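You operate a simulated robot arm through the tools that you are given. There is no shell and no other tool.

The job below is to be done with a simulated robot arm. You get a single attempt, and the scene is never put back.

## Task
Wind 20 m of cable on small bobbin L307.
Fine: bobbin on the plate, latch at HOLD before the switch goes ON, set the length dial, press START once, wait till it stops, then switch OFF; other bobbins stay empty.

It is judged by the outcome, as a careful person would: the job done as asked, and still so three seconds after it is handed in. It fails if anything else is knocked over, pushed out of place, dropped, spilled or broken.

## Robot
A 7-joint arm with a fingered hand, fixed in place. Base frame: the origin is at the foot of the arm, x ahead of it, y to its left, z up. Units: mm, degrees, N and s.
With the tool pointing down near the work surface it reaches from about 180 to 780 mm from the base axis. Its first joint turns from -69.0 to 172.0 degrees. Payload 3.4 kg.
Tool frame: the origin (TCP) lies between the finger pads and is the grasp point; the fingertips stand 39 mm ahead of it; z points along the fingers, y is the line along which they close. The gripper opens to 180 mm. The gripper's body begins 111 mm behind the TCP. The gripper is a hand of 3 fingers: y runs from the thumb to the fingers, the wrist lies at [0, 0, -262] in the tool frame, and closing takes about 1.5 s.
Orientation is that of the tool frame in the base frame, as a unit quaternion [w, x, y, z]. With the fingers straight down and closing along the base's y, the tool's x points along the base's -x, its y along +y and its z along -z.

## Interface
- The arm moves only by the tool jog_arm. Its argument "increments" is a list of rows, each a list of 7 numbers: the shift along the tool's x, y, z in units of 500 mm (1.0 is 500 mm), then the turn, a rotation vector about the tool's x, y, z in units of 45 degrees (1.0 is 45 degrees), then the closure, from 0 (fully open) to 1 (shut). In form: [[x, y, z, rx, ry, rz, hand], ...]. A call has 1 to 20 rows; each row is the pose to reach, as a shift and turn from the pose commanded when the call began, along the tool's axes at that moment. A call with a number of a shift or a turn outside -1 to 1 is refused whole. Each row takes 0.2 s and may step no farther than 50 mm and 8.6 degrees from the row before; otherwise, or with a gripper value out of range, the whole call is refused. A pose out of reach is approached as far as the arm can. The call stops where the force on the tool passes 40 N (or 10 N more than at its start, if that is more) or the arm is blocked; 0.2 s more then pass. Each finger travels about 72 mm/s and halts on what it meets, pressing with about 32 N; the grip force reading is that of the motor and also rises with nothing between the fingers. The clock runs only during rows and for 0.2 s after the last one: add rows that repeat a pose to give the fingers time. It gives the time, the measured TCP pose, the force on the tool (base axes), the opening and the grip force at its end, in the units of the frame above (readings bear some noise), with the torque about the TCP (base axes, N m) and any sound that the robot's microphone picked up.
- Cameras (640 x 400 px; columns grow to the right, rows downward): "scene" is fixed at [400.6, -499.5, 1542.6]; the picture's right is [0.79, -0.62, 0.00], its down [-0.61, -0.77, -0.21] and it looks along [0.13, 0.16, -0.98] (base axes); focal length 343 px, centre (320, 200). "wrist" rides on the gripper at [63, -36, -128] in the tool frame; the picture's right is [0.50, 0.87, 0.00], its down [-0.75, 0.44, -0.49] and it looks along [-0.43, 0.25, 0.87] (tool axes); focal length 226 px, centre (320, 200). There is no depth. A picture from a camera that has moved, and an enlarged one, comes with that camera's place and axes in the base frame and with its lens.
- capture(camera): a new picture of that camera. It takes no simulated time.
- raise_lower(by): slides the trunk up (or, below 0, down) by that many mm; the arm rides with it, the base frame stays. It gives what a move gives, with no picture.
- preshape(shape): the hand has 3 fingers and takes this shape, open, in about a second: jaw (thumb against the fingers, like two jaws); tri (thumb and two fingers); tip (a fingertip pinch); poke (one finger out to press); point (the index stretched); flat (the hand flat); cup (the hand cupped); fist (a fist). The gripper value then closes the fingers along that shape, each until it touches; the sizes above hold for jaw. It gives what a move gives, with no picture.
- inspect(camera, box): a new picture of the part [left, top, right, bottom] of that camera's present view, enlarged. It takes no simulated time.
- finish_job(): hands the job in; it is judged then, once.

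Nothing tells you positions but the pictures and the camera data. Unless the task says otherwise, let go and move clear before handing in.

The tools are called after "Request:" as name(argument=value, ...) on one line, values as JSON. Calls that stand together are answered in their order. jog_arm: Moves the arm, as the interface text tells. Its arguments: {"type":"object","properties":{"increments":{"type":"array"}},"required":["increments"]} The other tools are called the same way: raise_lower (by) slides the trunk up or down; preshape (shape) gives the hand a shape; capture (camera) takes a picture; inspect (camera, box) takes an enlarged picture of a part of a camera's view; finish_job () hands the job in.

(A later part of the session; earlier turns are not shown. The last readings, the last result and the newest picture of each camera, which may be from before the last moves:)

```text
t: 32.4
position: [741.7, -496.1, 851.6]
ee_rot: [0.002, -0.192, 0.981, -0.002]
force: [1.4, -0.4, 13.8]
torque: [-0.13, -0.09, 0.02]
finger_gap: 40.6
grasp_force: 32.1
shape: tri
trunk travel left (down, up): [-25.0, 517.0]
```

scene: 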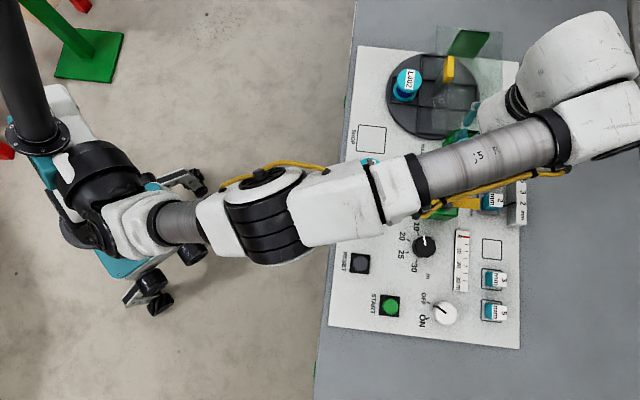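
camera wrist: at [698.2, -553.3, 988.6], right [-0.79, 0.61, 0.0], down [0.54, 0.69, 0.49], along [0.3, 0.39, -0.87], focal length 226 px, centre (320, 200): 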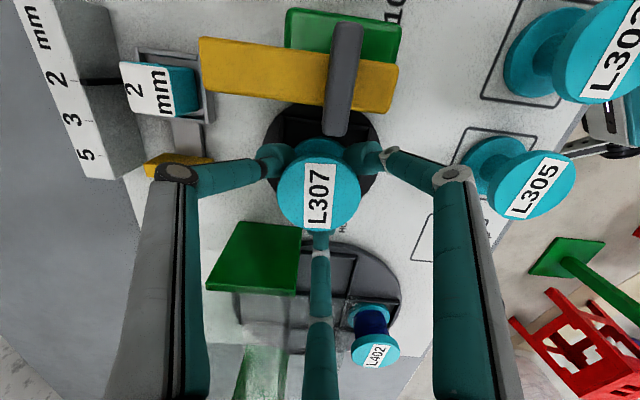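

Bobbin is seated (13.8 N at TCP z≈851). I relieve the pressure, then open just enough to clear the flanges.

Request:
jog_arm(increments=[[0, 0, -0.003, 0, 0, 0, 1], [0, 0, -0.005, 0, 0, 0, 1], [0, 0, -0.005, 0, 0, 0, 0.8], [0, 0, -0.005, 0, 0, 0, 0.72], [0, 0, -0.005, 0, 0, 0, 0.66], [0, 0, -0.005, 0, 0, 0, 0.6], [0, 0, -0.005, 0, 0, 0, 0.52], [0, 0, -0.005, 0, 0, 0, 0.52], [0, 0, -0.005, 0, 0, 0, 0.52]])

Request:
capture(camera="wrist")

```text
t: 34.4
position: [742.3, -496.8, 851.6]
ee_rot: [-0.001, -0.191, 0.982, -0.002]
force: [-0.4, 0.2, -1.0]
torque: [-0.01, 0.01, -0.01]
finger_gap: 85.6
grasp_force: 0.1
shape: tri
trunk travel left (down, up): [-25.0, 517.0]
```

```text
taken
camera wrist: at [698.3, -553.0, 979.3], right [-0.79, 0.61, 0.0], down [0.54, 0.69, 0.49], along [0.3, 0.39, -0.87], focal length 226 px, centre (320, 200)
```

wrist: 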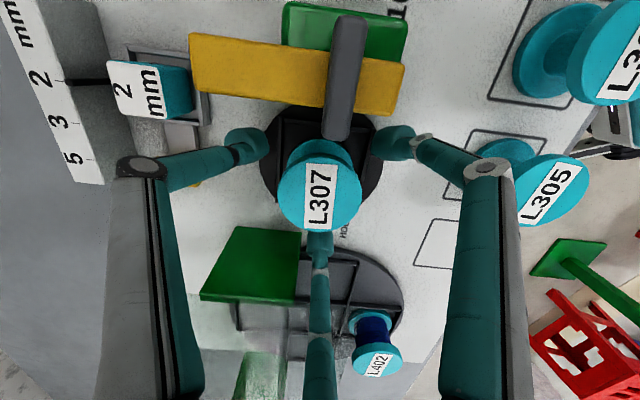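

Released and standing upright in the plate. I rise straight up and check.

Request:
jog_arm(increments=[[0, 0, -0.02, 0, 0, 0, 0.52], [0, 0, -0.05, 0, 0, 0, 0.52], [0, 0, -0.09, 0, 0, 0, 0.52], [0, 0, -0.14, 0, 0, 0, 0.52], [0, 0, -0.19, 0, 0, 0, 0.52], [0, 0, -0.24, 0, 0, 0, 0.52], [0, 0, -0.24, 0, 0, 0, 0.52]])

Request:
capture(camera="wrist")

Request:
inspect(camera="wrist", box=[240, 20, 400, 180])

Request:
capture(camera="scene")

```text
t: 36.0
position: [741.4, -495.2, 972.7]
ee_rot: [0.0, -0.192, 0.981, 0.0]
force: [-0.7, 0.9, 0.4]
torque: [0.01, 0.0, -0.02]
finger_gap: 85.9
grasp_force: 0.1
shape: tri
trunk travel left (down, up): [-25.0, 517.0]
```

```text
taken
camera wrist: at [698.6, -552.4, 1101.0], right [-0.79, 0.61, 0.0], down [0.54, 0.69, 0.49], along [0.3, 0.39, -0.87], focal length 226 px, centre (320, 200)
```

wrist: 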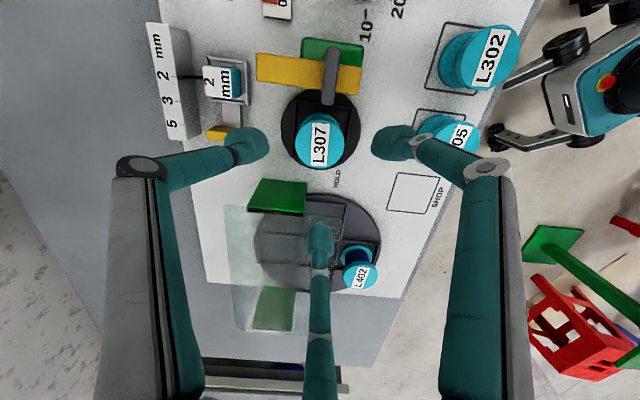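

```text
2.50 times, centred on (320, 100) of wrist
camera zoom: at [698.6, -552.4, 1101.0], right [-0.79, 0.61, 0.0], down [0.54, 0.69, 0.49], along [0.3, 0.39, -0.87], focal length 565 px, centre (320, 450)
```

zoom: 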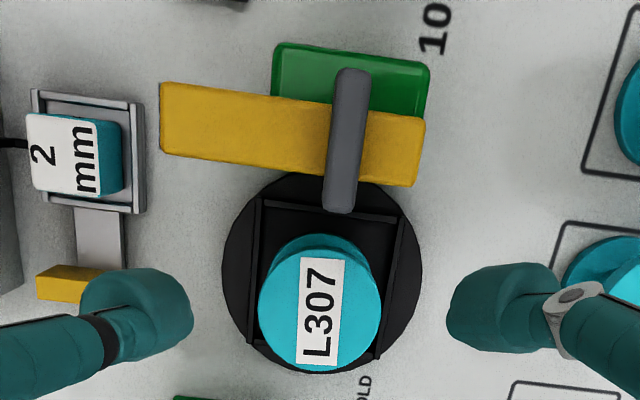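

```text
taken
```

scene: 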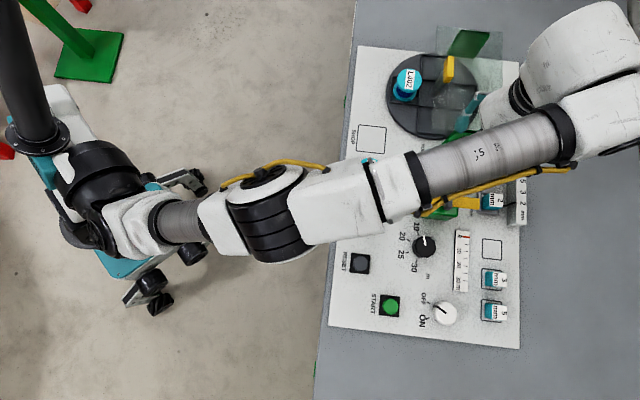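

L307 stands in the plate. Next is the latch: I'll use one finger to push the gray fin on its pivot (≈(693,−543)) from the west, turning the yellow bar toward HOLD over the bobbin. First I take the poke shape and move above the start point.

Request:
preshape(shape="poke")

Request:
jog_arm(increments=[[0.06, -0.008, 0, 0, 0, 0, 0], [0.12, -0.016, 0, 0, 0, 0, 0], [0.1726, -0.0226, 0, 0, 0, 0, 0], [0.1726, -0.0226, 0, 0, 0, 0, 0]])

Request:
capture(camera="wrist")

Request:
capture(camera="scene")

```text
t: 36.9
position: [742.6, -496.1, 972.8]
ee_rot: [-0.001, -0.192, 0.981, -0.002]
force: [0.1, -0.8, 0.6]
torque: [-0.01, -0.02, 0.0]
finger_gap: 0.0
grasp_force: 0.1
shape: poke
trunk travel left (down, up): [-25.0, 517.0]
```

```text
t: 37.9
position: [665.3, -538.1, 970.7]
ee_rot: [-0.001, -0.191, 0.982, -0.002]
force: [-0.3, 0.2, -0.8]
torque: [0.0, -0.01, 0.02]
finger_gap: 0.0
grasp_force: 0.1
shape: poke
trunk travel left (down, up): [-25.0, 517.0]
```

```text
taken
camera wrist: at [622.1, -595.3, 1099.6], right [-0.79, 0.61, 0.0], down [0.54, 0.69, 0.49], along [0.3, 0.38, -0.87], focal length 226 px, centre (320, 200)
```

wrist: 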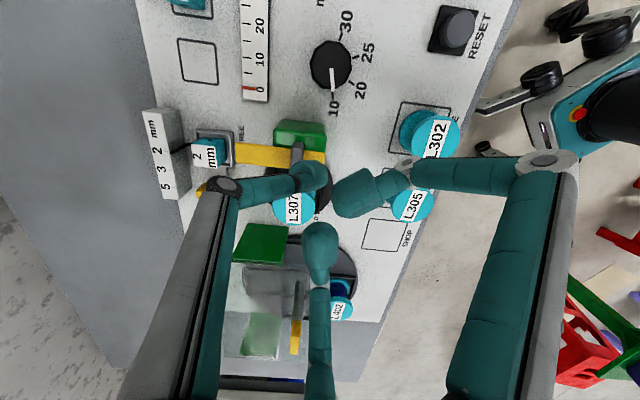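

```text
taken
```

scene: 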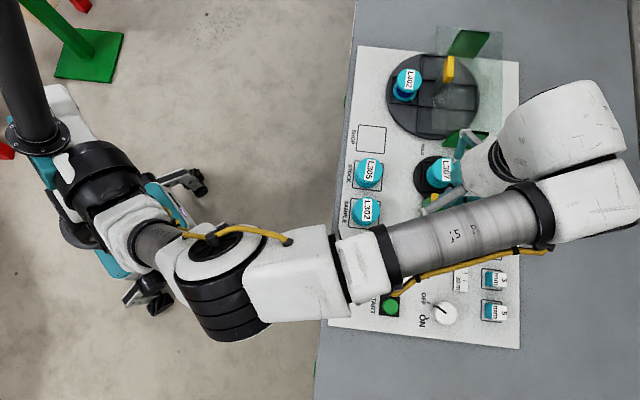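

Request:
jog_arm(increments=[[0, 0, 0.05, 0, 0, 0, 0], [0, 0, 0.09, 0, 0, 0, 0], [0, 0, 0.112, 0, 0, 0, 0], [0, 0, 0.112, 0, 0, 0, 0]])

Request:
capture(camera="wrist")

Request:
inspect(camera="wrist", box=[220, 90, 380, 210])

Request:
inspect(camera="scene", box=[390, 140, 530, 230])

```text
t: 38.9
position: [665.5, -539.4, 916.4]
ee_rot: [-0.001, -0.191, 0.982, -0.001]
force: [0.6, 0.1, 0.2]
torque: [0.0, -0.03, -0.02]
finger_gap: 0.0
grasp_force: 0.2
shape: poke
trunk travel left (down, up): [-25.0, 517.0]
```

```text
taken
camera wrist: at [622.0, -595.7, 1044.1], right [-0.79, 0.61, 0.0], down [0.54, 0.69, 0.49], along [0.3, 0.39, -0.87], focal length 226 px, centre (320, 200)
```

wrist: 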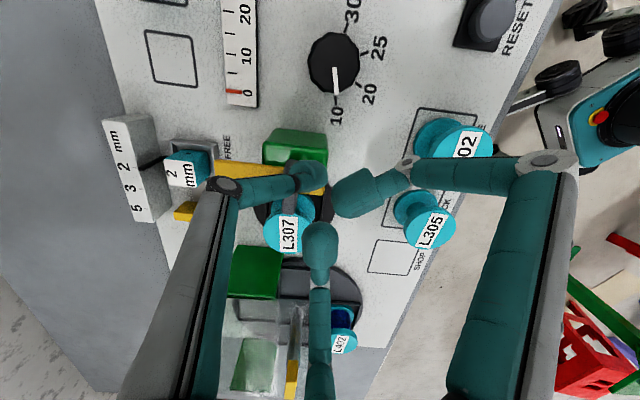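

```text
3.33 times, centred on (300, 150) of wrist
camera zoom: at [622.0, -595.7, 1044.1], right [-0.79, 0.61, 0.0], down [0.54, 0.69, 0.49], along [0.3, 0.39, -0.87], focal length 754 px, centre (387, 367)
```

zoom: 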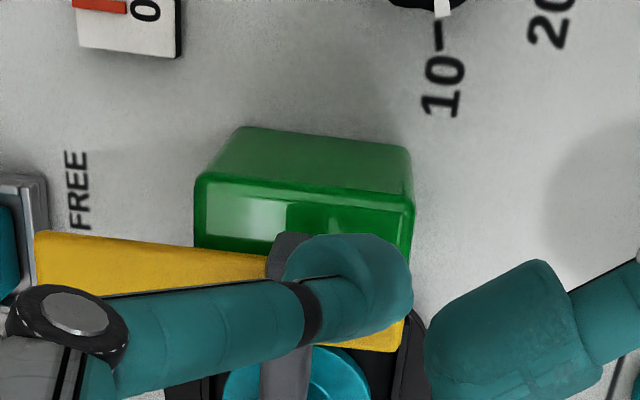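

```text
4.44 times, centred on (460, 185) of scene
camera zoom: at [400.6, -499.5, 1542.6], right [0.79, -0.62, 0.0], down [-0.61, -0.77, -0.21], along [0.13, 0.16, -0.98], focal length 1524 px, centre (-302, 267)
```

zoom: 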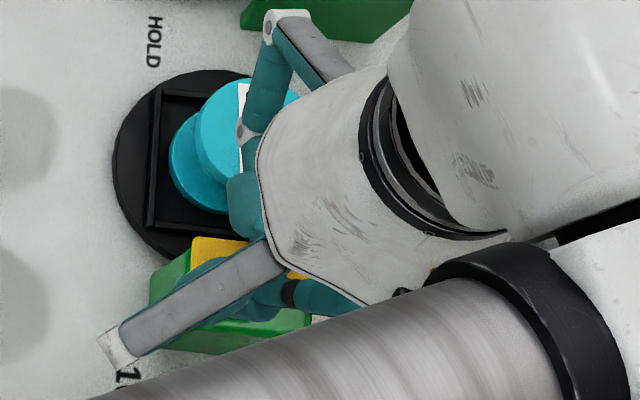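

Pushing the fin eastward would put the slanted finger over it; pushing the yellow bar itself from its south side suits this hand orientation better. I lift, pass to the south side of the bar's free end, and lower beside it.

Request:
jog_arm(increments=[[0, 0, -0.05, 0, 0, 0, 0], [-0.006, -0.05, -0.06, 0, 0, 0, 0], [-0.012, -0.1, -0.06, 0, 0, 0, 0], [-0.0164, -0.1426, -0.06, 0, 0, 0, 0], [-0.0164, -0.1426, -0.06, 0, 0, 0, 0]])

Request:
capture(camera="wrist")

Request:
inspect(camera="wrist", box=[220, 100, 380, 220])

```text
t: 40.1
position: [700.7, -601.6, 947.7]
ee_rot: [-0.001, -0.192, 0.981, -0.002]
force: [0.3, 0.4, 1.3]
torque: [0.0, 0.02, -0.01]
finger_gap: 0.1
grasp_force: 0.0
shape: poke
trunk travel left (down, up): [-25.0, 517.0]
```

```text
taken
camera wrist: at [657.6, -658.2, 1076.1], right [-0.79, 0.61, 0.0], down [0.53, 0.69, 0.49], along [0.3, 0.39, -0.87], focal length 226 px, centre (320, 200)
```

wrist: 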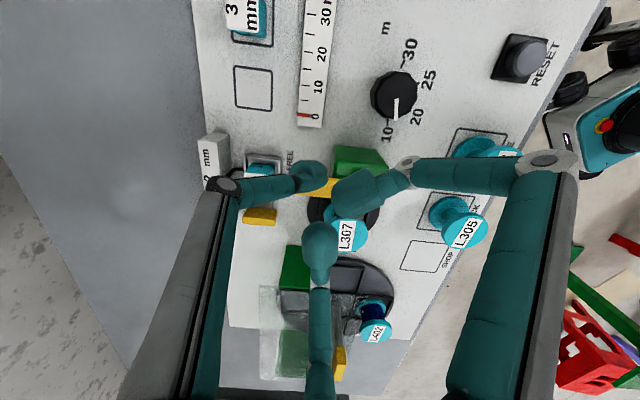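

```text
3.33 times, centred on (300, 160) of wrist
camera zoom: at [657.6, -658.2, 1076.1], right [-0.79, 0.61, 0.0], down [0.53, 0.69, 0.49], along [0.3, 0.39, -0.87], focal length 754 px, centre (387, 333)
```

zoom: 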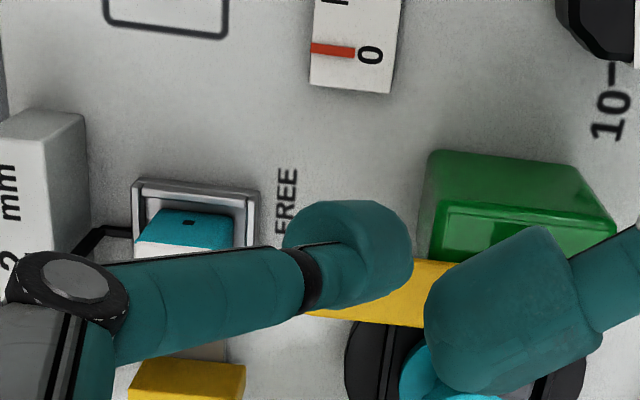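

Request:
jog_arm(increments=[[0.003, 0.007, 0.03, 0, 0, 0, 0], [0.003, 0.007, 0.06, 0, 0, 0, 0], [0.003, 0.007, 0.09, 0, 0, 0, 0], [0.003, 0.007, 0.114, 0, 0, 0, 0], [0.003, 0.007, 0.114, 0, 0, 0, 0]])

Request:
capture(camera="wrist")

Request:
inspect(camera="wrist", box=[220, 100, 380, 220])

Request:
inspect(camera="scene", box=[390, 140, 530, 230])

```text
t: 41.3
position: [698.5, -600.6, 888.6]
ee_rot: [0.0, -0.192, 0.981, -0.002]
force: [0.0, 0.3, 0.6]
torque: [0.01, 0.0, 0.03]
finger_gap: 0.1
grasp_force: 0.0
shape: poke
trunk travel left (down, up): [-25.0, 517.0]
```

```text
taken
camera wrist: at [654.6, -656.1, 1017.2], right [-0.79, 0.61, 0.0], down [0.54, 0.69, 0.49], along [0.3, 0.39, -0.87], focal length 226 px, centre (320, 200)
```

wrist: 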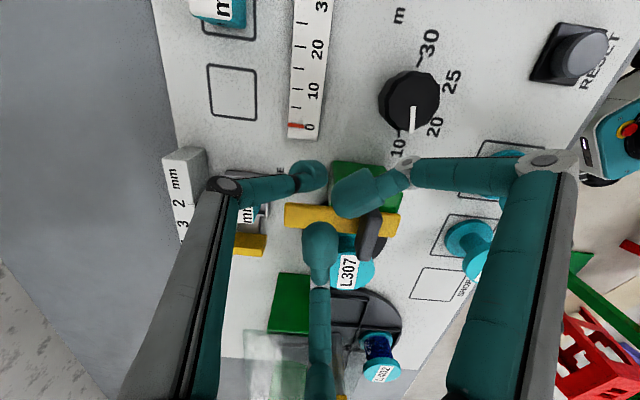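

```text
3.33 times, centred on (300, 160) of wrist
camera zoom: at [654.6, -656.1, 1017.2], right [-0.79, 0.61, 0.0], down [0.54, 0.69, 0.49], along [0.3, 0.39, -0.87], focal length 754 px, centre (387, 333)
```

zoom: 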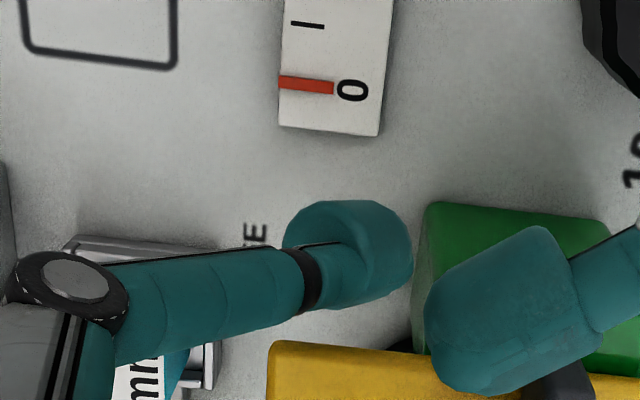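

```text
4.44 times, centred on (460, 185) of scene
camera zoom: at [400.6, -499.5, 1542.6], right [0.79, -0.62, 0.0], down [-0.61, -0.77, -0.21], along [0.13, 0.16, -0.98], focal length 1524 px, centre (-302, 267)
```

zoom: 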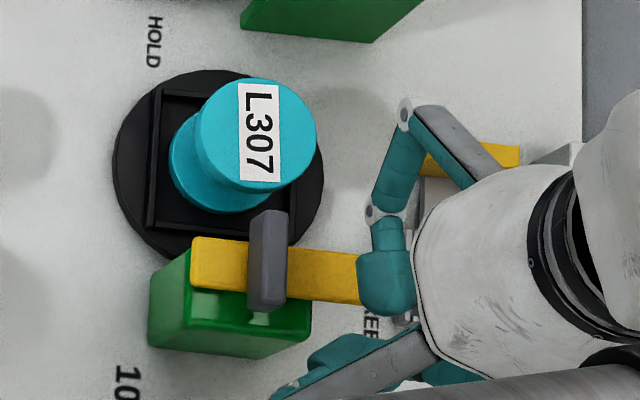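

The curled fingers sit only slightly above fin height in "poke". I'll rise and check whether "point" gives a longer single finger.

Request:
jog_arm(increments=[[0, 0, -0.05, 0, 0, 0, 0], [0, 0, -0.1, 0, 0, 0, 0], [0, 0, -0.15, 0, 0, 0, 0], [0, 0, -0.16, 0, 0, 0, 0]])

Request:
preshape(shape="point")

Request:
capture(camera="wrist")

Request:
capture(camera="scene")

```text
t: 42.3
position: [698.4, -599.7, 969.7]
ee_rot: [-0.001, -0.192, 0.981, -0.002]
force: [0.2, 0.5, -0.6]
torque: [0.0, 0.01, 0.0]
finger_gap: 0.0
grasp_force: 0.0
shape: poke
trunk travel left (down, up): [-25.0, 517.0]
```

```text
t: 43.2
position: [698.4, -599.7, 969.6]
ee_rot: [0.0, -0.191, 0.982, -0.002]
force: [-0.2, 0.1, 0.8]
torque: [0.02, 0.03, 0.0]
finger_gap: 0.0
grasp_force: 0.2
shape: point
trunk travel left (down, up): [-25.0, 517.0]
```

```text
taken
camera wrist: at [655.3, -656.4, 1097.9], right [-0.79, 0.61, 0.0], down [0.54, 0.69, 0.49], along [0.3, 0.39, -0.87], focal length 226 px, centre (320, 200)
```

wrist: 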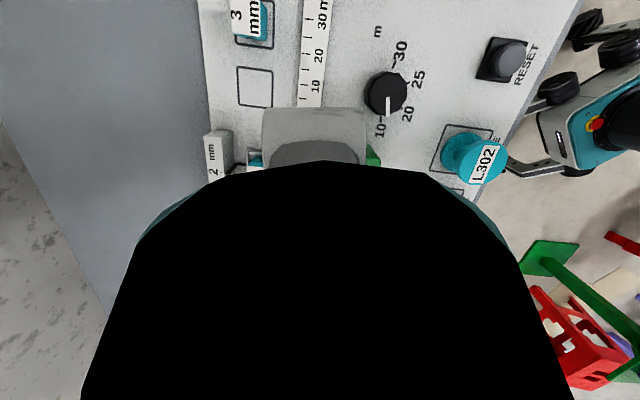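

```text
taken
```

scene: 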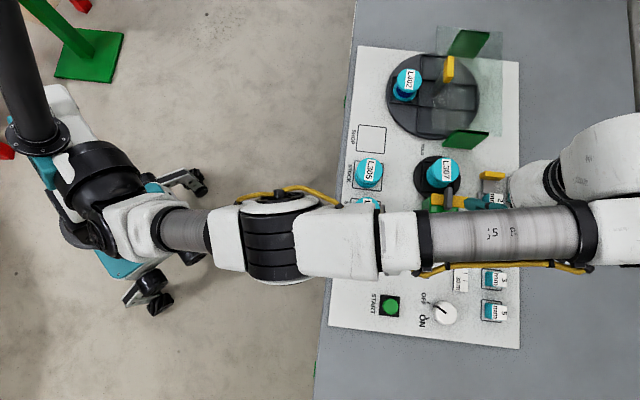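

"Point" only blocks the camera, so I go back to "poke". I'll touch the bar's top lightly near its free end to calibrate the height before pushing it sideways.

Request:
preshape(shape="poke")

Request:
jog_arm(increments=[[-0.035, 0.013, 0, 0, 0, 0, 0], [-0.073, 0.026, 0, 0, 0, 0, 0], [-0.073, 0.026, 0.05, 0, 0, 0, 0], [-0.073, 0.026, 0.1, 0, 0, 0, 0], [-0.073, 0.026, 0.12, 0, 0, 0, 0], [-0.073, 0.026, 0.12, 0, 0, 0, 0]])

Request:
capture(camera="wrist")

Request:
inspect(camera="wrist", box=[240, 120, 400, 220])

Request:
inspect(camera="scene", box=[390, 140, 530, 230])

```text
t: 44.1
position: [697.2, -599.5, 969.3]
ee_rot: [0.0, -0.192, 0.981, -0.002]
force: [-0.6, -1.0, -0.3]
torque: [0.01, -0.02, 0.02]
finger_gap: 0.0
grasp_force: 0.1
shape: poke
trunk travel left (down, up): [-25.0, 517.0]
```

```text
t: 45.5
position: [727.6, -574.5, 908.3]
ee_rot: [-0.001, -0.192, 0.981, -0.002]
force: [-0.3, 0.0, -0.2]
torque: [-0.03, -0.04, 0.02]
finger_gap: 0.5
grasp_force: 0.0
shape: poke
trunk travel left (down, up): [-25.0, 517.0]
```

```text
taken
camera wrist: at [683.6, -631.3, 1037.2], right [-0.79, 0.61, 0.0], down [0.54, 0.69, 0.49], along [0.3, 0.39, -0.87], focal length 226 px, centre (320, 200)
```

wrist: 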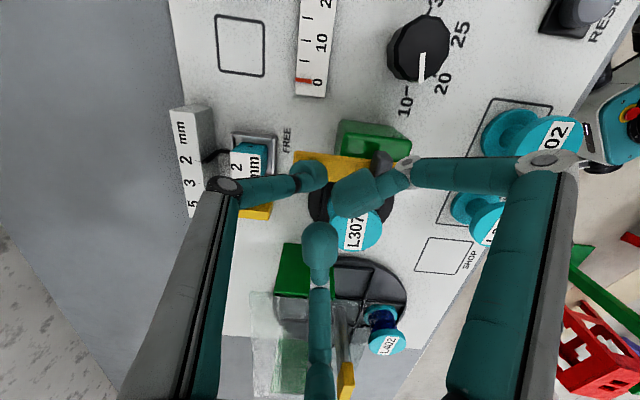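

```text
4.00 times, centred on (320, 170) of wrist
camera zoom: at [683.6, -631.3, 1037.2], right [-0.79, 0.61, 0.0], down [0.54, 0.69, 0.49], along [0.3, 0.39, -0.87], focal length 904 px, centre (320, 320)
```

zoom: 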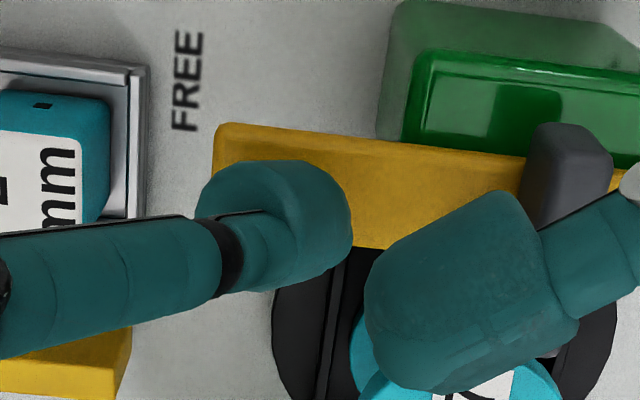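

```text
4.44 times, centred on (460, 185) of scene
camera zoom: at [400.6, -499.5, 1542.6], right [0.79, -0.62, 0.0], down [-0.61, -0.77, -0.21], along [0.13, 0.16, -0.98], focal length 1524 px, centre (-302, 267)
```

zoom: 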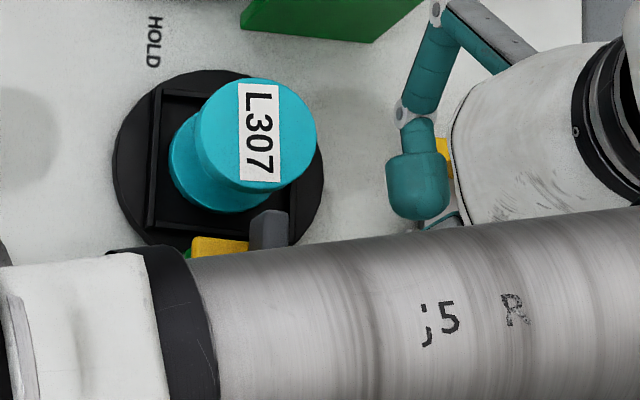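

Request:
jog_arm(increments=[[0, 0, 0.006, 0, 0, 0, 0], [0, 0, 0.012, 0, 0, 0, 0], [0, 0, 0.012, 0, 0, 0, 0]])

Request:
jog_arm(increments=[[0, 0, 0.004, 0, 0, 0, 0], [0, 0, 0.008, 0, 0, 0, 0], [0, 0, 0.008, 0, 0, 0, 0]])

Request:
jog_arm(increments=[[0, 0, 0.002, 0, 0, 0, 0], [0, 0, 0.004, 0, 0, 0, 0], [0, 0, 0.004, 0, 0, 0, 0]])

```text
t: 46.3
position: [727.7, -575.7, 902.2]
ee_rot: [-0.001, -0.192, 0.981, -0.002]
force: [0.0, 0.3, 0.4]
torque: [0.0, -0.04, -0.02]
finger_gap: 0.0
grasp_force: 0.1
shape: poke
trunk travel left (down, up): [-25.0, 517.0]
```

```text
t: 47.1
position: [726.8, -573.1, 900.9]
ee_rot: [0.001, -0.192, 0.981, -0.001]
force: [0.5, -1.5, 4.8]
torque: [-0.01, -0.02, 0.01]
finger_gap: 0.2
grasp_force: 0.1
shape: poke
trunk travel left (down, up): [-25.0, 517.0]
```

```text
t: 47.9
position: [726.5, -571.7, 900.1]
ee_rot: [0.001, -0.191, 0.982, -0.004]
force: [3.8, -3.0, 16.5]
torque: [-0.14, -0.1, 0.01]
finger_gap: 0.0
grasp_force: 0.0
shape: poke
trunk travel left (down, up): [-25.0, 517.0]
```

Contact with the bar top came at TCP z≈901. I lift off, go to the south side of the bar and lower to z≈893, which is below the bar's top edge but above the bobbin's top.

Request:
jog_arm(increments=[[0, 0, -0.04, 0, 0, 0, 0], [0.04, -0.012, -0.04, 0, 0, 0, 0], [0.075, -0.023, -0.04, 0, 0, 0, 0], [0.075, -0.023, -0.02, 0, 0, 0, 0], [0.075, -0.023, 0.006, 0, 0, 0, 0], [0.075, -0.023, 0.006, 0, 0, 0, 0]])

Request:
inspect(camera="wrist", box=[240, 120, 400, 220])

```text
t: 49.3
position: [696.5, -599.4, 894.7]
ee_rot: [-0.001, -0.193, 0.981, -0.002]
force: [-0.8, 0.1, -0.3]
torque: [-0.01, 0.02, 0.01]
finger_gap: 0.0
grasp_force: 0.0
shape: poke
trunk travel left (down, up): [-25.0, 517.0]
```

```text
4.00 times, centred on (320, 170) of wrist
camera zoom: at [652.6, -655.4, 1022.4], right [-0.79, 0.61, 0.0], down [0.54, 0.69, 0.49], along [0.3, 0.39, -0.87], focal length 904 px, centre (320, 320)
```

zoom: 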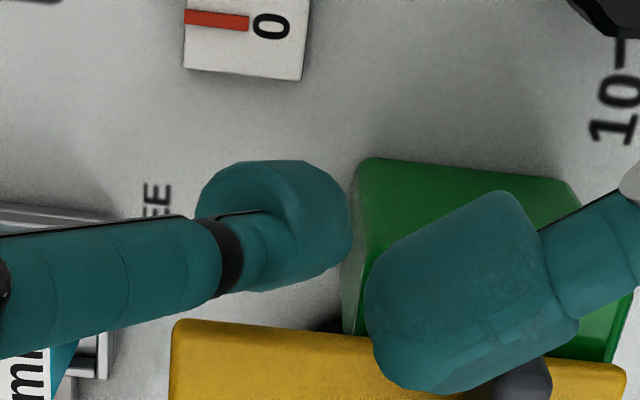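

Request:
jog_arm(increments=[[-0.014, 0.006, 0, 0, 0, 0, 0], [-0.0279, 0.0119, 0, 0, 0, 0, 0], [-0.034, 0.0135, 0, 0, 0, 0, 0], [-0.04, 0.015, 0, 0, 0, 0, 0], [-0.047, 0.0165, 0, 0, 0, 0, 0], [-0.054, 0.018, 0, 0, 0, 0, 0], [-0.065, 0.024, 0, 0, 0, 0, 0], [-0.077, 0.0301, 0, 0, 0, 0, 0]])

Request:
capture(camera="wrist")

Request:
inspect(camera="wrist", box=[240, 120, 400, 220])

Request:
inspect(camera="scene", box=[390, 140, 530, 230])

```text
t: 51.1
position: [727.4, -569.7, 894.4]
ee_rot: [0.0, -0.191, 0.982, -0.002]
force: [-0.6, 0.1, 0.2]
torque: [-0.01, 0.02, 0.04]
finger_gap: 0.0
grasp_force: 0.0
shape: poke
trunk travel left (down, up): [-25.0, 517.0]
```

```text
taken
camera wrist: at [683.3, -627.0, 1022.2], right [-0.79, 0.61, 0.0], down [0.54, 0.69, 0.49], along [0.3, 0.39, -0.87], focal length 226 px, centre (320, 200)
```

wrist: 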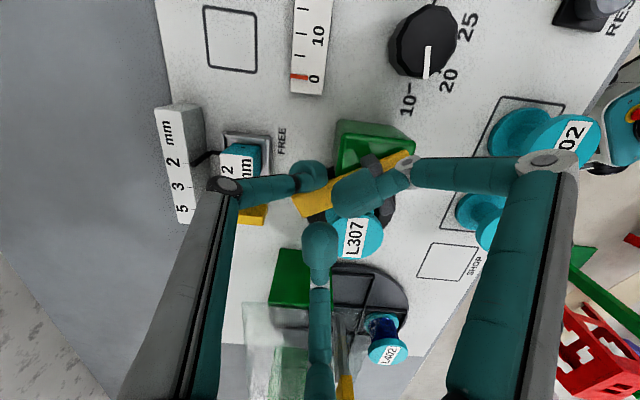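

```text
4.00 times, centred on (320, 170) of wrist
camera zoom: at [683.3, -627.0, 1022.2], right [-0.79, 0.61, 0.0], down [0.54, 0.69, 0.49], along [0.3, 0.39, -0.87], focal length 904 px, centre (320, 320)
```

zoom: 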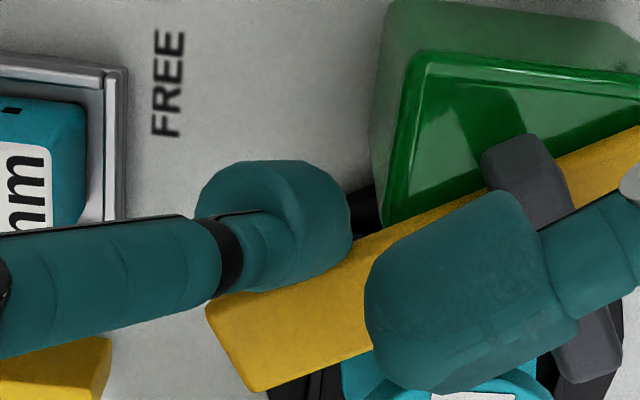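

```text
4.44 times, centred on (460, 185) of scene
camera zoom: at [400.6, -499.5, 1542.6], right [0.79, -0.62, 0.0], down [-0.61, -0.77, -0.21], along [0.13, 0.16, -0.98], focal length 1524 px, centre (-302, 267)
```

zoom: 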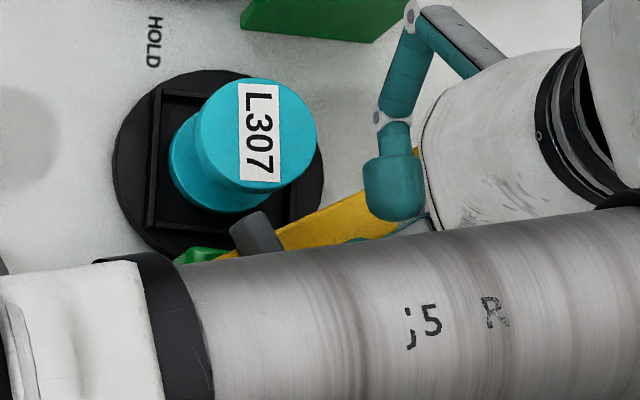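

The bar turns freely around its fin, now at about 30°. I continue along the arc.

Request:
jog_arm(increments=[[-0.009, 0.008, 0, 0, 0, 0, 0], [-0.0187, 0.0165, 0, 0, 0, 0, 0], [-0.0255, 0.0265, 0, 0, 0, 0, 0], [-0.0323, 0.0364, 0, 0, 0, 0, 0], [-0.0345, 0.047, 0, 0, 0, 0, 0], [-0.0362, 0.0575, 0, 0, 0, 0, 0]])

Request:
capture(camera="wrist")

Request:
inspect(camera="scene", box=[390, 140, 530, 230])

```text
t: 52.5
position: [731.4, -536.4, 893.0]
ee_rot: [0.0, -0.192, 0.981, -0.001]
force: [0.2, 0.2, 0.0]
torque: [-0.05, 0.01, -0.03]
finger_gap: 0.0
grasp_force: 0.1
shape: poke
trunk travel left (down, up): [-25.0, 517.0]
```

```text
taken
camera wrist: at [688.6, -592.7, 1022.3], right [-0.79, 0.61, 0.0], down [0.54, 0.69, 0.49], along [0.3, 0.39, -0.87], focal length 226 px, centre (320, 200)
```

wrist: 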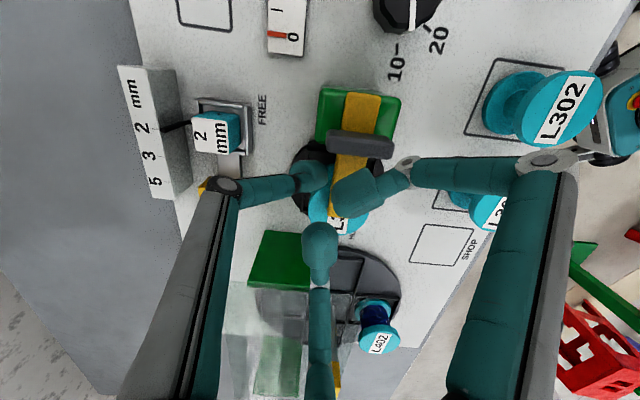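

```text
4.44 times, centred on (460, 185) of scene
camera zoom: at [400.6, -499.5, 1542.6], right [0.79, -0.62, 0.0], down [-0.61, -0.77, -0.21], along [0.13, 0.16, -0.98], focal length 1524 px, centre (-302, 267)
```

zoom: 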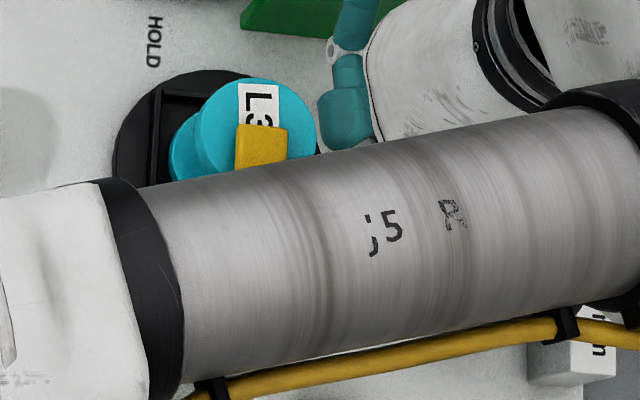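

The bar is now over the bobbin at about 90°. I nudge on carefully until there's an end stop.

Request:
jog_arm(increments=[[0.0017, 0.0036, 0, 0, 0, 0, 0], [0.0033, 0.0073, 0, 0, 0, 0, 0], [0.0033, 0.0073, 0, 0, 0, 0, 0]])

Request:
jog_arm(increments=[[0.0017, 0.0036, 0, 0, 0, 0, 0], [0.0033, 0.0073, 0, 0, 0, 0, 0], [0.0033, 0.0073, 0, 0, 0, 0, 0]])

Request:
capture(camera="wrist")

Request:
inspect(camera="wrist", box=[240, 80, 420, 240])

```text
t: 53.3
position: [729.3, -535.0, 892.6]
ee_rot: [0.0, -0.192, 0.981, -0.002]
force: [1.3, 0.4, -0.3]
torque: [-0.03, 0.04, -0.01]
finger_gap: 0.1
grasp_force: 0.1
shape: poke
trunk travel left (down, up): [-25.0, 517.0]
```

```text
t: 54.1
position: [727.3, -531.8, 892.2]
ee_rot: [0.0, -0.192, 0.981, -0.002]
force: [4.7, -4.3, 0.3]
torque: [-0.14, -0.2, 0.01]
finger_gap: 0.2
grasp_force: 0.2
shape: poke
trunk travel left (down, up): [-25.0, 517.0]
```

```text
taken
camera wrist: at [683.3, -588.5, 1021.4], right [-0.79, 0.61, 0.0], down [0.53, 0.69, 0.49], along [0.3, 0.38, -0.87], focal length 226 px, centre (320, 200)
```

wrist: 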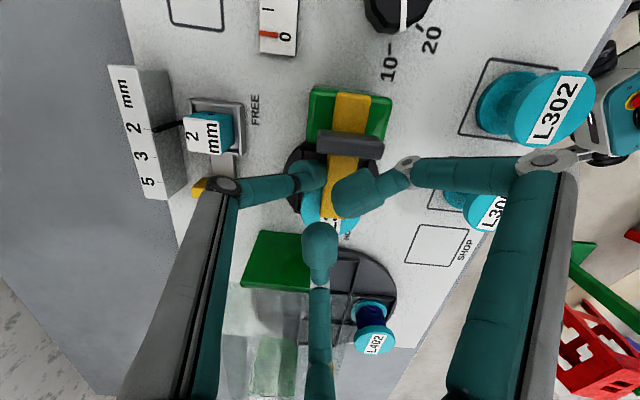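

```text
2.50 times, centred on (330, 160) of wrist
camera zoom: at [683.3, -588.5, 1021.4], right [-0.79, 0.61, 0.0], down [0.53, 0.69, 0.49], along [0.3, 0.38, -0.87], focal length 565 px, centre (295, 300)
```

zoom: 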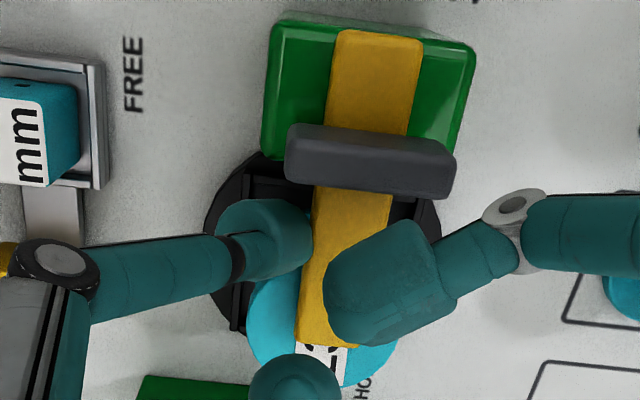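

Request:
jog_arm(increments=[[0.0017, 0.0036, 0, 0, 0, 0, 0], [0.0025, 0.0055, 0, 0, 0, 0, 0], [0.0025, 0.0055, 0, 0, 0, 0, 0]])

Request:
inspect(camera="wrist", box=[240, 80, 420, 240])

```text
t: 54.9
position: [724.9, -531.2, 891.9]
ee_rot: [0.0, -0.191, 0.982, -0.002]
force: [15.8, -13.0, 2.9]
torque: [-0.41, -0.52, 0.03]
finger_gap: 0.0
grasp_force: 0.1
shape: poke
trunk travel left (down, up): [-25.0, 517.0]
```

```text
2.50 times, centred on (330, 160) of wrist
camera zoom: at [681.9, -587.2, 1020.8], right [-0.79, 0.62, 0.0], down [0.53, 0.69, 0.49], along [0.3, 0.38, -0.87], focal length 565 px, centre (295, 300)
```

zoom: 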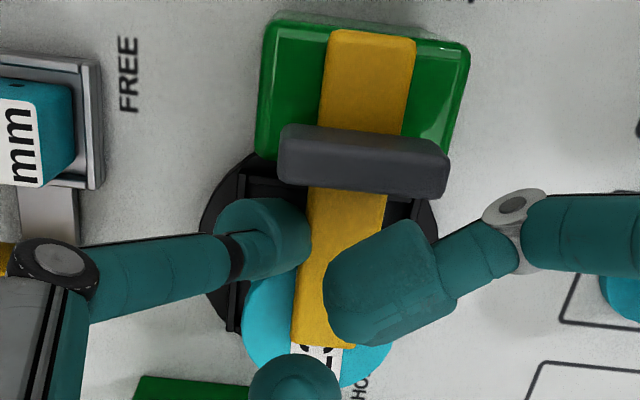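

The force rose to 20 N with no more rotation, so the latch is against its HOLD stop. I back off and rise.

Request:
jog_arm(increments=[[-0.006, -0.012, 0, 0, 0, 0, 0], [-0.014, -0.03, 0, 0, 0, 0, 0], [-0.014, -0.03, -0.05, 0, 0, 0, 0], [-0.014, -0.03, -0.1, 0, 0, 0, 0], [-0.014, -0.03, -0.16, 0, 0, 0, 0], [-0.014, -0.03, -0.16, 0, 0, 0, 0]])

Request:
capture(camera="wrist")

Request:
inspect(camera="wrist", box=[240, 40, 420, 200])

Request:
capture(camera="scene")

```text
t: 56.3
position: [737.8, -540.1, 974.5]
ee_rot: [-0.001, -0.192, 0.981, -0.002]
force: [0.2, 0.0, -1.0]
torque: [0.0, -0.04, 0.01]
finger_gap: 0.0
grasp_force: 0.1
shape: poke
trunk travel left (down, up): [-25.0, 517.0]
```

```text
taken
camera wrist: at [693.9, -596.6, 1102.4], right [-0.79, 0.61, 0.0], down [0.54, 0.69, 0.49], along [0.3, 0.39, -0.87], focal length 226 px, centre (320, 200)
```

wrist: 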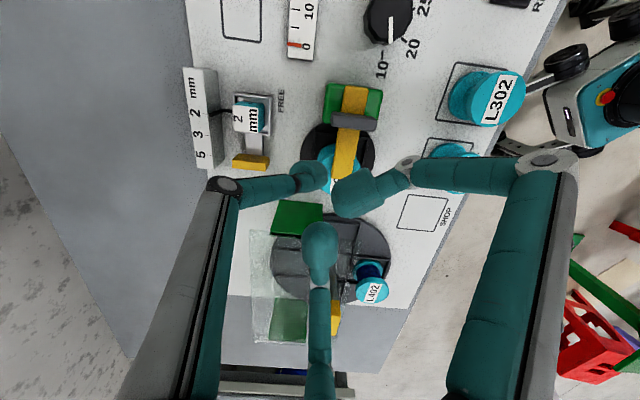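

```text
2.50 times, centred on (330, 120) of wrist
camera zoom: at [693.9, -596.6, 1102.4], right [-0.79, 0.61, 0.0], down [0.54, 0.69, 0.49], along [0.3, 0.39, -0.87], focal length 565 px, centre (295, 400)
```

zoom: 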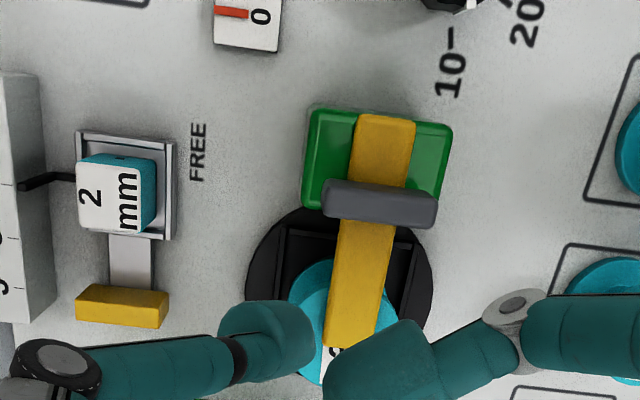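

```text
taken
```

scene: 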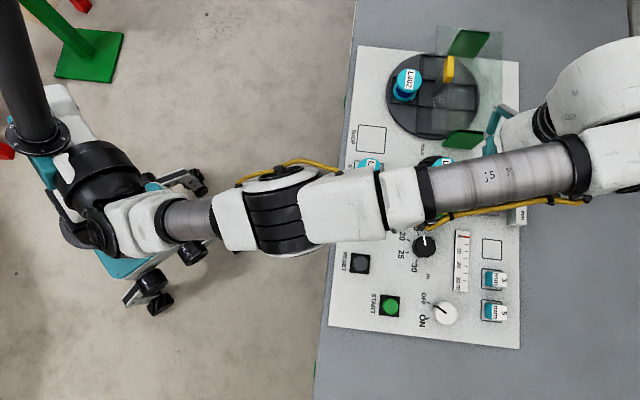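

The latch now sits at HOLD over L307. Next is the length dial at about (608,−594), turning it from 10 to 20 (about 45° counter-clockwise from above). I go above it with the "tri" shape.

Request:
preshape(shape="tri")

Request:
jog_arm(increments=[[0.07, -0.001, 0, 0, 0, 0, 0.2], [0.14, -0.002, 0, 0, 0, 0, 0.4], [0.21, -0.003, 0, 0, 0, 0, 0.5], [0.28, -0.003, 0, 0, 0, 0, 0.5], [0.28, -0.003, 0.07, 0, 0, 0, 0.5], [0.28, -0.003, 0.12, 0, 0, 0, 0.5], [0.28, -0.003, 0.12, 0, 0, 0, 0.5]])

Request:
capture(camera="wrist")

Request:
inspect(camera="wrist", box=[240, 60, 400, 180])

Request:
capture(camera="scene")

```text
t: 57.2
position: [737.1, -539.8, 973.8]
ee_rot: [-0.001, -0.191, 0.982, -0.002]
force: [-0.2, -0.1, 0.1]
torque: [0.01, 0.02, -0.01]
finger_gap: 179.9
grasp_force: 0.0
shape: tri
trunk travel left (down, up): [-25.0, 517.0]
```

```text
t: 58.8
position: [607.2, -594.9, 912.1]
ee_rot: [-0.001, -0.191, 0.981, -0.002]
force: [0.3, -0.6, 0.1]
torque: [-0.03, 0.01, -0.01]
finger_gap: 90.7
grasp_force: 0.1
shape: tri
trunk travel left (down, up): [-25.0, 517.0]
```

```text
taken
camera wrist: at [563.3, -651.0, 1041.4], right [-0.79, 0.61, 0.0], down [0.54, 0.69, 0.49], along [0.3, 0.38, -0.87], focal length 226 px, centre (320, 200)
```

wrist: 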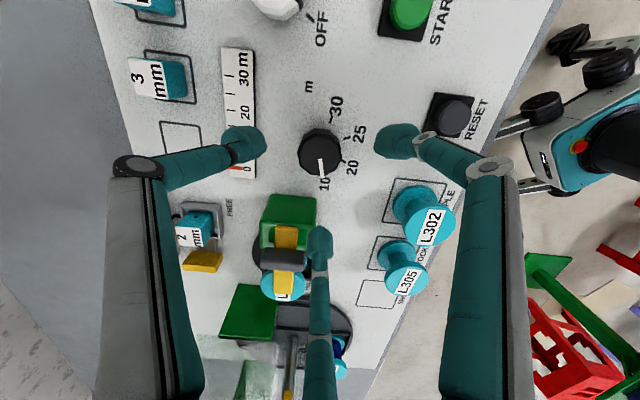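

```text
3.33 times, centred on (320, 120) of wrist
camera zoom: at [563.3, -651.0, 1041.4], right [-0.79, 0.61, 0.0], down [0.54, 0.69, 0.49], along [0.3, 0.38, -0.87], focal length 754 px, centre (320, 467)
```

zoom: 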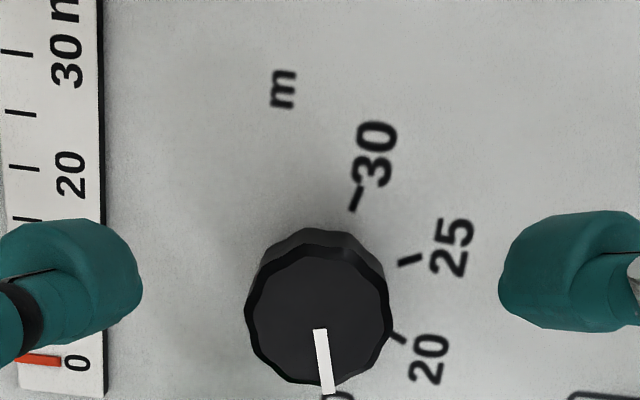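

```text
taken
```

scene: 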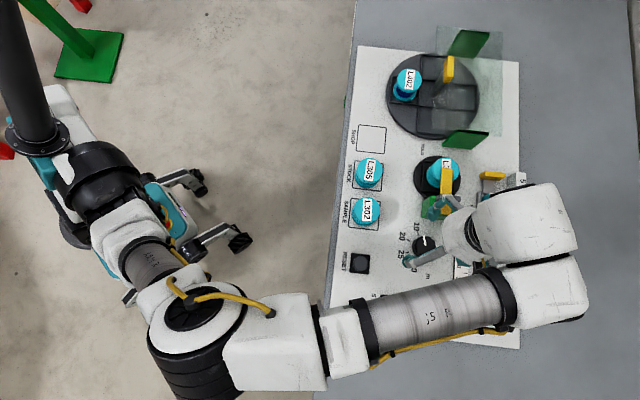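

The dial's centre is about (609.7,−593) and the pointer is at 10. I narrow the fingers to about 66 mm and go down around the knob.

Request:
jog_arm(increments=[[-0.006, 0.002, 0, 0, 0, 0, 0.6], [-0.006, 0.002, 0.04, 0, 0, 0, 0.63], [-0.006, 0.002, 0.08, 0, 0, 0, 0.63], [-0.006, 0.002, 0.11, 0, 0, 0, 0.63], [-0.006, 0.002, 0.11, 0, 0, 0, 0.63]])

Request:
capture(camera="wrist")

Request:
inspect(camera="wrist", box=[240, 100, 400, 240])

```text
t: 60.0
position: [609.1, -592.8, 858.4]
ee_rot: [-0.001, -0.191, 0.982, -0.002]
force: [-0.5, -0.5, 1.4]
torque: [0.02, -0.03, 0.05]
finger_gap: 66.8
grasp_force: 0.2
shape: tri
trunk travel left (down, up): [-25.0, 517.0]
```

```text
taken
camera wrist: at [565.8, -649.4, 986.7], right [-0.79, 0.62, 0.0], down [0.54, 0.69, 0.49], along [0.3, 0.39, -0.87], focal length 226 px, centre (320, 200)
```

wrist: 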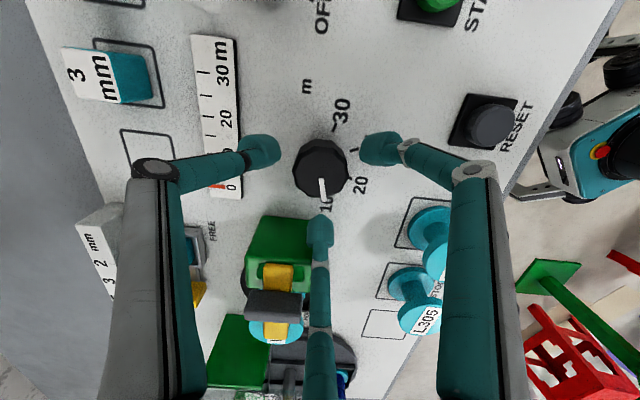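

```text
2.86 times, centred on (320, 170) of wrist
camera zoom: at [565.8, -649.4, 986.7], right [-0.79, 0.62, 0.0], down [0.54, 0.69, 0.49], along [0.3, 0.39, -0.87], focal length 646 px, centre (320, 286)
```

zoom: 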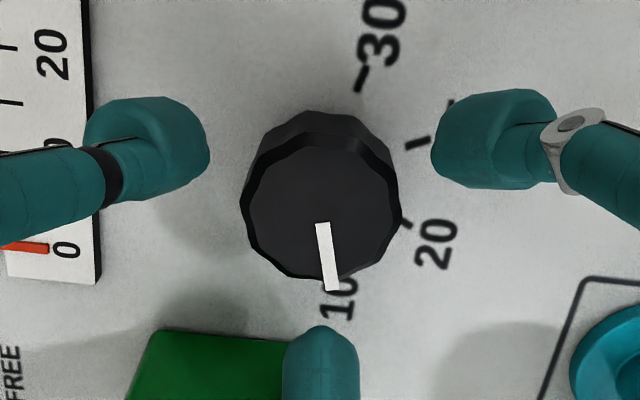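

Centred well, with clearance to the green block. Down the last 22 mm, then close on the knob.

Request:
jog_arm(increments=[[0, 0, 0.02, 0, 0, 0, 0.63], [0, 0, 0.036, 0, 0, 0, 0.63], [0, 0, 0.044, 0, 0, 0, 0.63], [0, 0, 0.044, 0, 0, 0, 0.63]])

Request:
jog_arm(increments=[[0, 0, 0, 0, 0, 0, 0.68], [0, 0, 0, 0, 0, 0, 0.72], [0, 0, 0, 0, 0, 0, 0.76], [0, 0, 0, 0, 0, 0, 0.8], [0, 0, 0, 0, 0, 0, 0.85], [0, 0, 0, 0, 0, 0, 0.9], [0, 0, 0, 0, 0, 0, 0.9]])

Request:
inspect(camera="wrist", box=[240, 100, 400, 240])

```text
t: 61.0
position: [609.0, -592.2, 836.9]
ee_rot: [0.0, -0.192, 0.981, -0.002]
force: [-3.8, 1.1, 2.9]
torque: [0.12, -0.09, 0.22]
finger_gap: 66.7
grasp_force: 0.0
shape: tri
trunk travel left (down, up): [-25.0, 517.0]
```

```text
t: 62.6
position: [610.5, -592.5, 834.8]
ee_rot: [0.0, -0.191, 0.982, -0.002]
force: [0.0, 0.2, -3.2]
torque: [0.01, -0.03, 0.01]
finger_gap: 37.6
grasp_force: 31.7
shape: tri
trunk travel left (down, up): [-25.0, 517.0]
```

```text
2.86 times, centred on (320, 170) of wrist
camera zoom: at [566.1, -649.5, 964.3], right [-0.79, 0.61, 0.0], down [0.54, 0.69, 0.49], along [0.3, 0.39, -0.87], focal length 646 px, centre (320, 286)
```

zoom: 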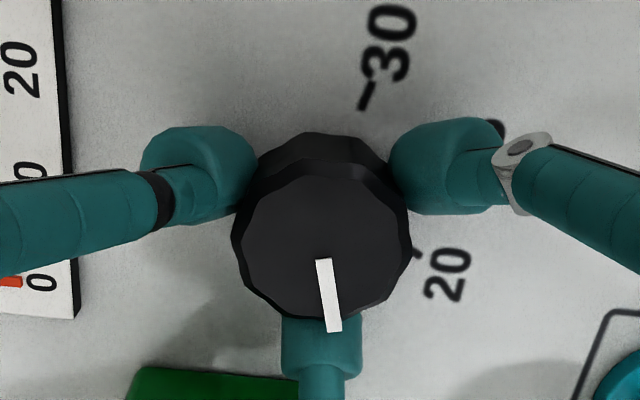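

The knob is gripped. I turn it 45° counter-clockwise.

Request:
jog_arm(increments=[[0, 0, 0, 0, 0, -0.125, 1], [0, 0, 0, 0, 0, -0.25, 1], [0, 0, 0, 0, 0, -0.375, 1], [0, 0, 0, 0, 0, -0.5, 1], [0, 0, 0, 0, 0, -0.625, 1], [0, 0, 0, 0, 0, -0.75, 1], [0, 0, 0, 0, 0, -0.875, 1], [0, 0, 0, 0, 0, -1.0, 1], [0, 0, 0, 0, 0, -1.0, 1]])

Request:
capture(camera="wrist")

Request:
inspect(camera="wrist", box=[240, 100, 400, 240])

Request:
capture(camera="scene")

```text
t: 64.6
position: [608.3, -593.1, 837.0]
ee_rot: [-0.001, -0.552, 0.834, 0.0]
force: [-2.8, 1.7, -3.7]
torque: [0.07, 0.07, 0.0]
finger_gap: 37.0
grasp_force: 32.1
shape: tri
trunk travel left (down, up): [-25.0, 517.0]
```

```text
taken
camera wrist: at [619.4, -663.8, 964.4], right [-0.99, -0.12, 0.0], down [-0.11, 0.87, 0.49], along [-0.06, 0.49, -0.87], focal length 226 px, centre (320, 200)
```

wrist: 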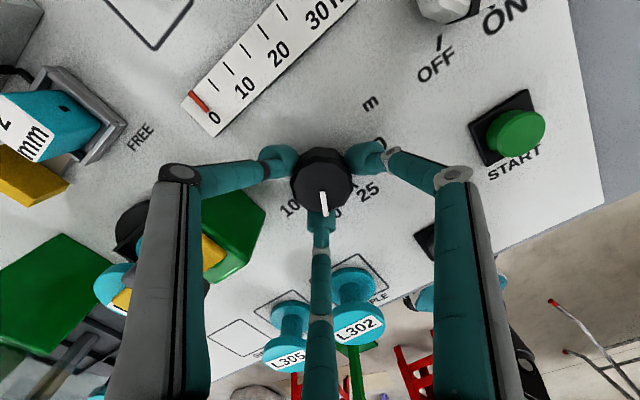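

```text
2.86 times, centred on (320, 170) of wrist
camera zoom: at [619.4, -663.8, 964.4], right [-0.99, -0.12, 0.0], down [-0.11, 0.87, 0.49], along [-0.06, 0.49, -0.87], focal length 646 px, centre (320, 286)
```

zoom: 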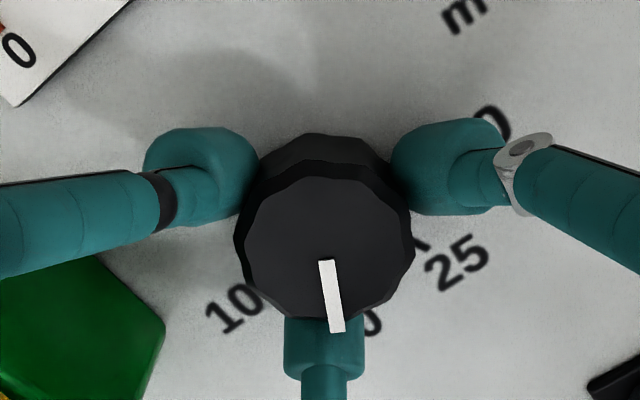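

```text
taken
```

scene: 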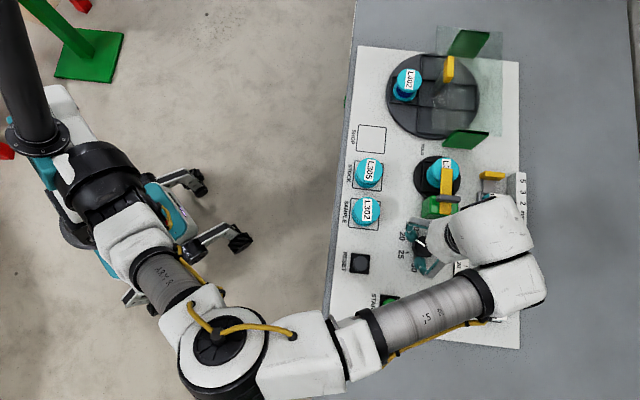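

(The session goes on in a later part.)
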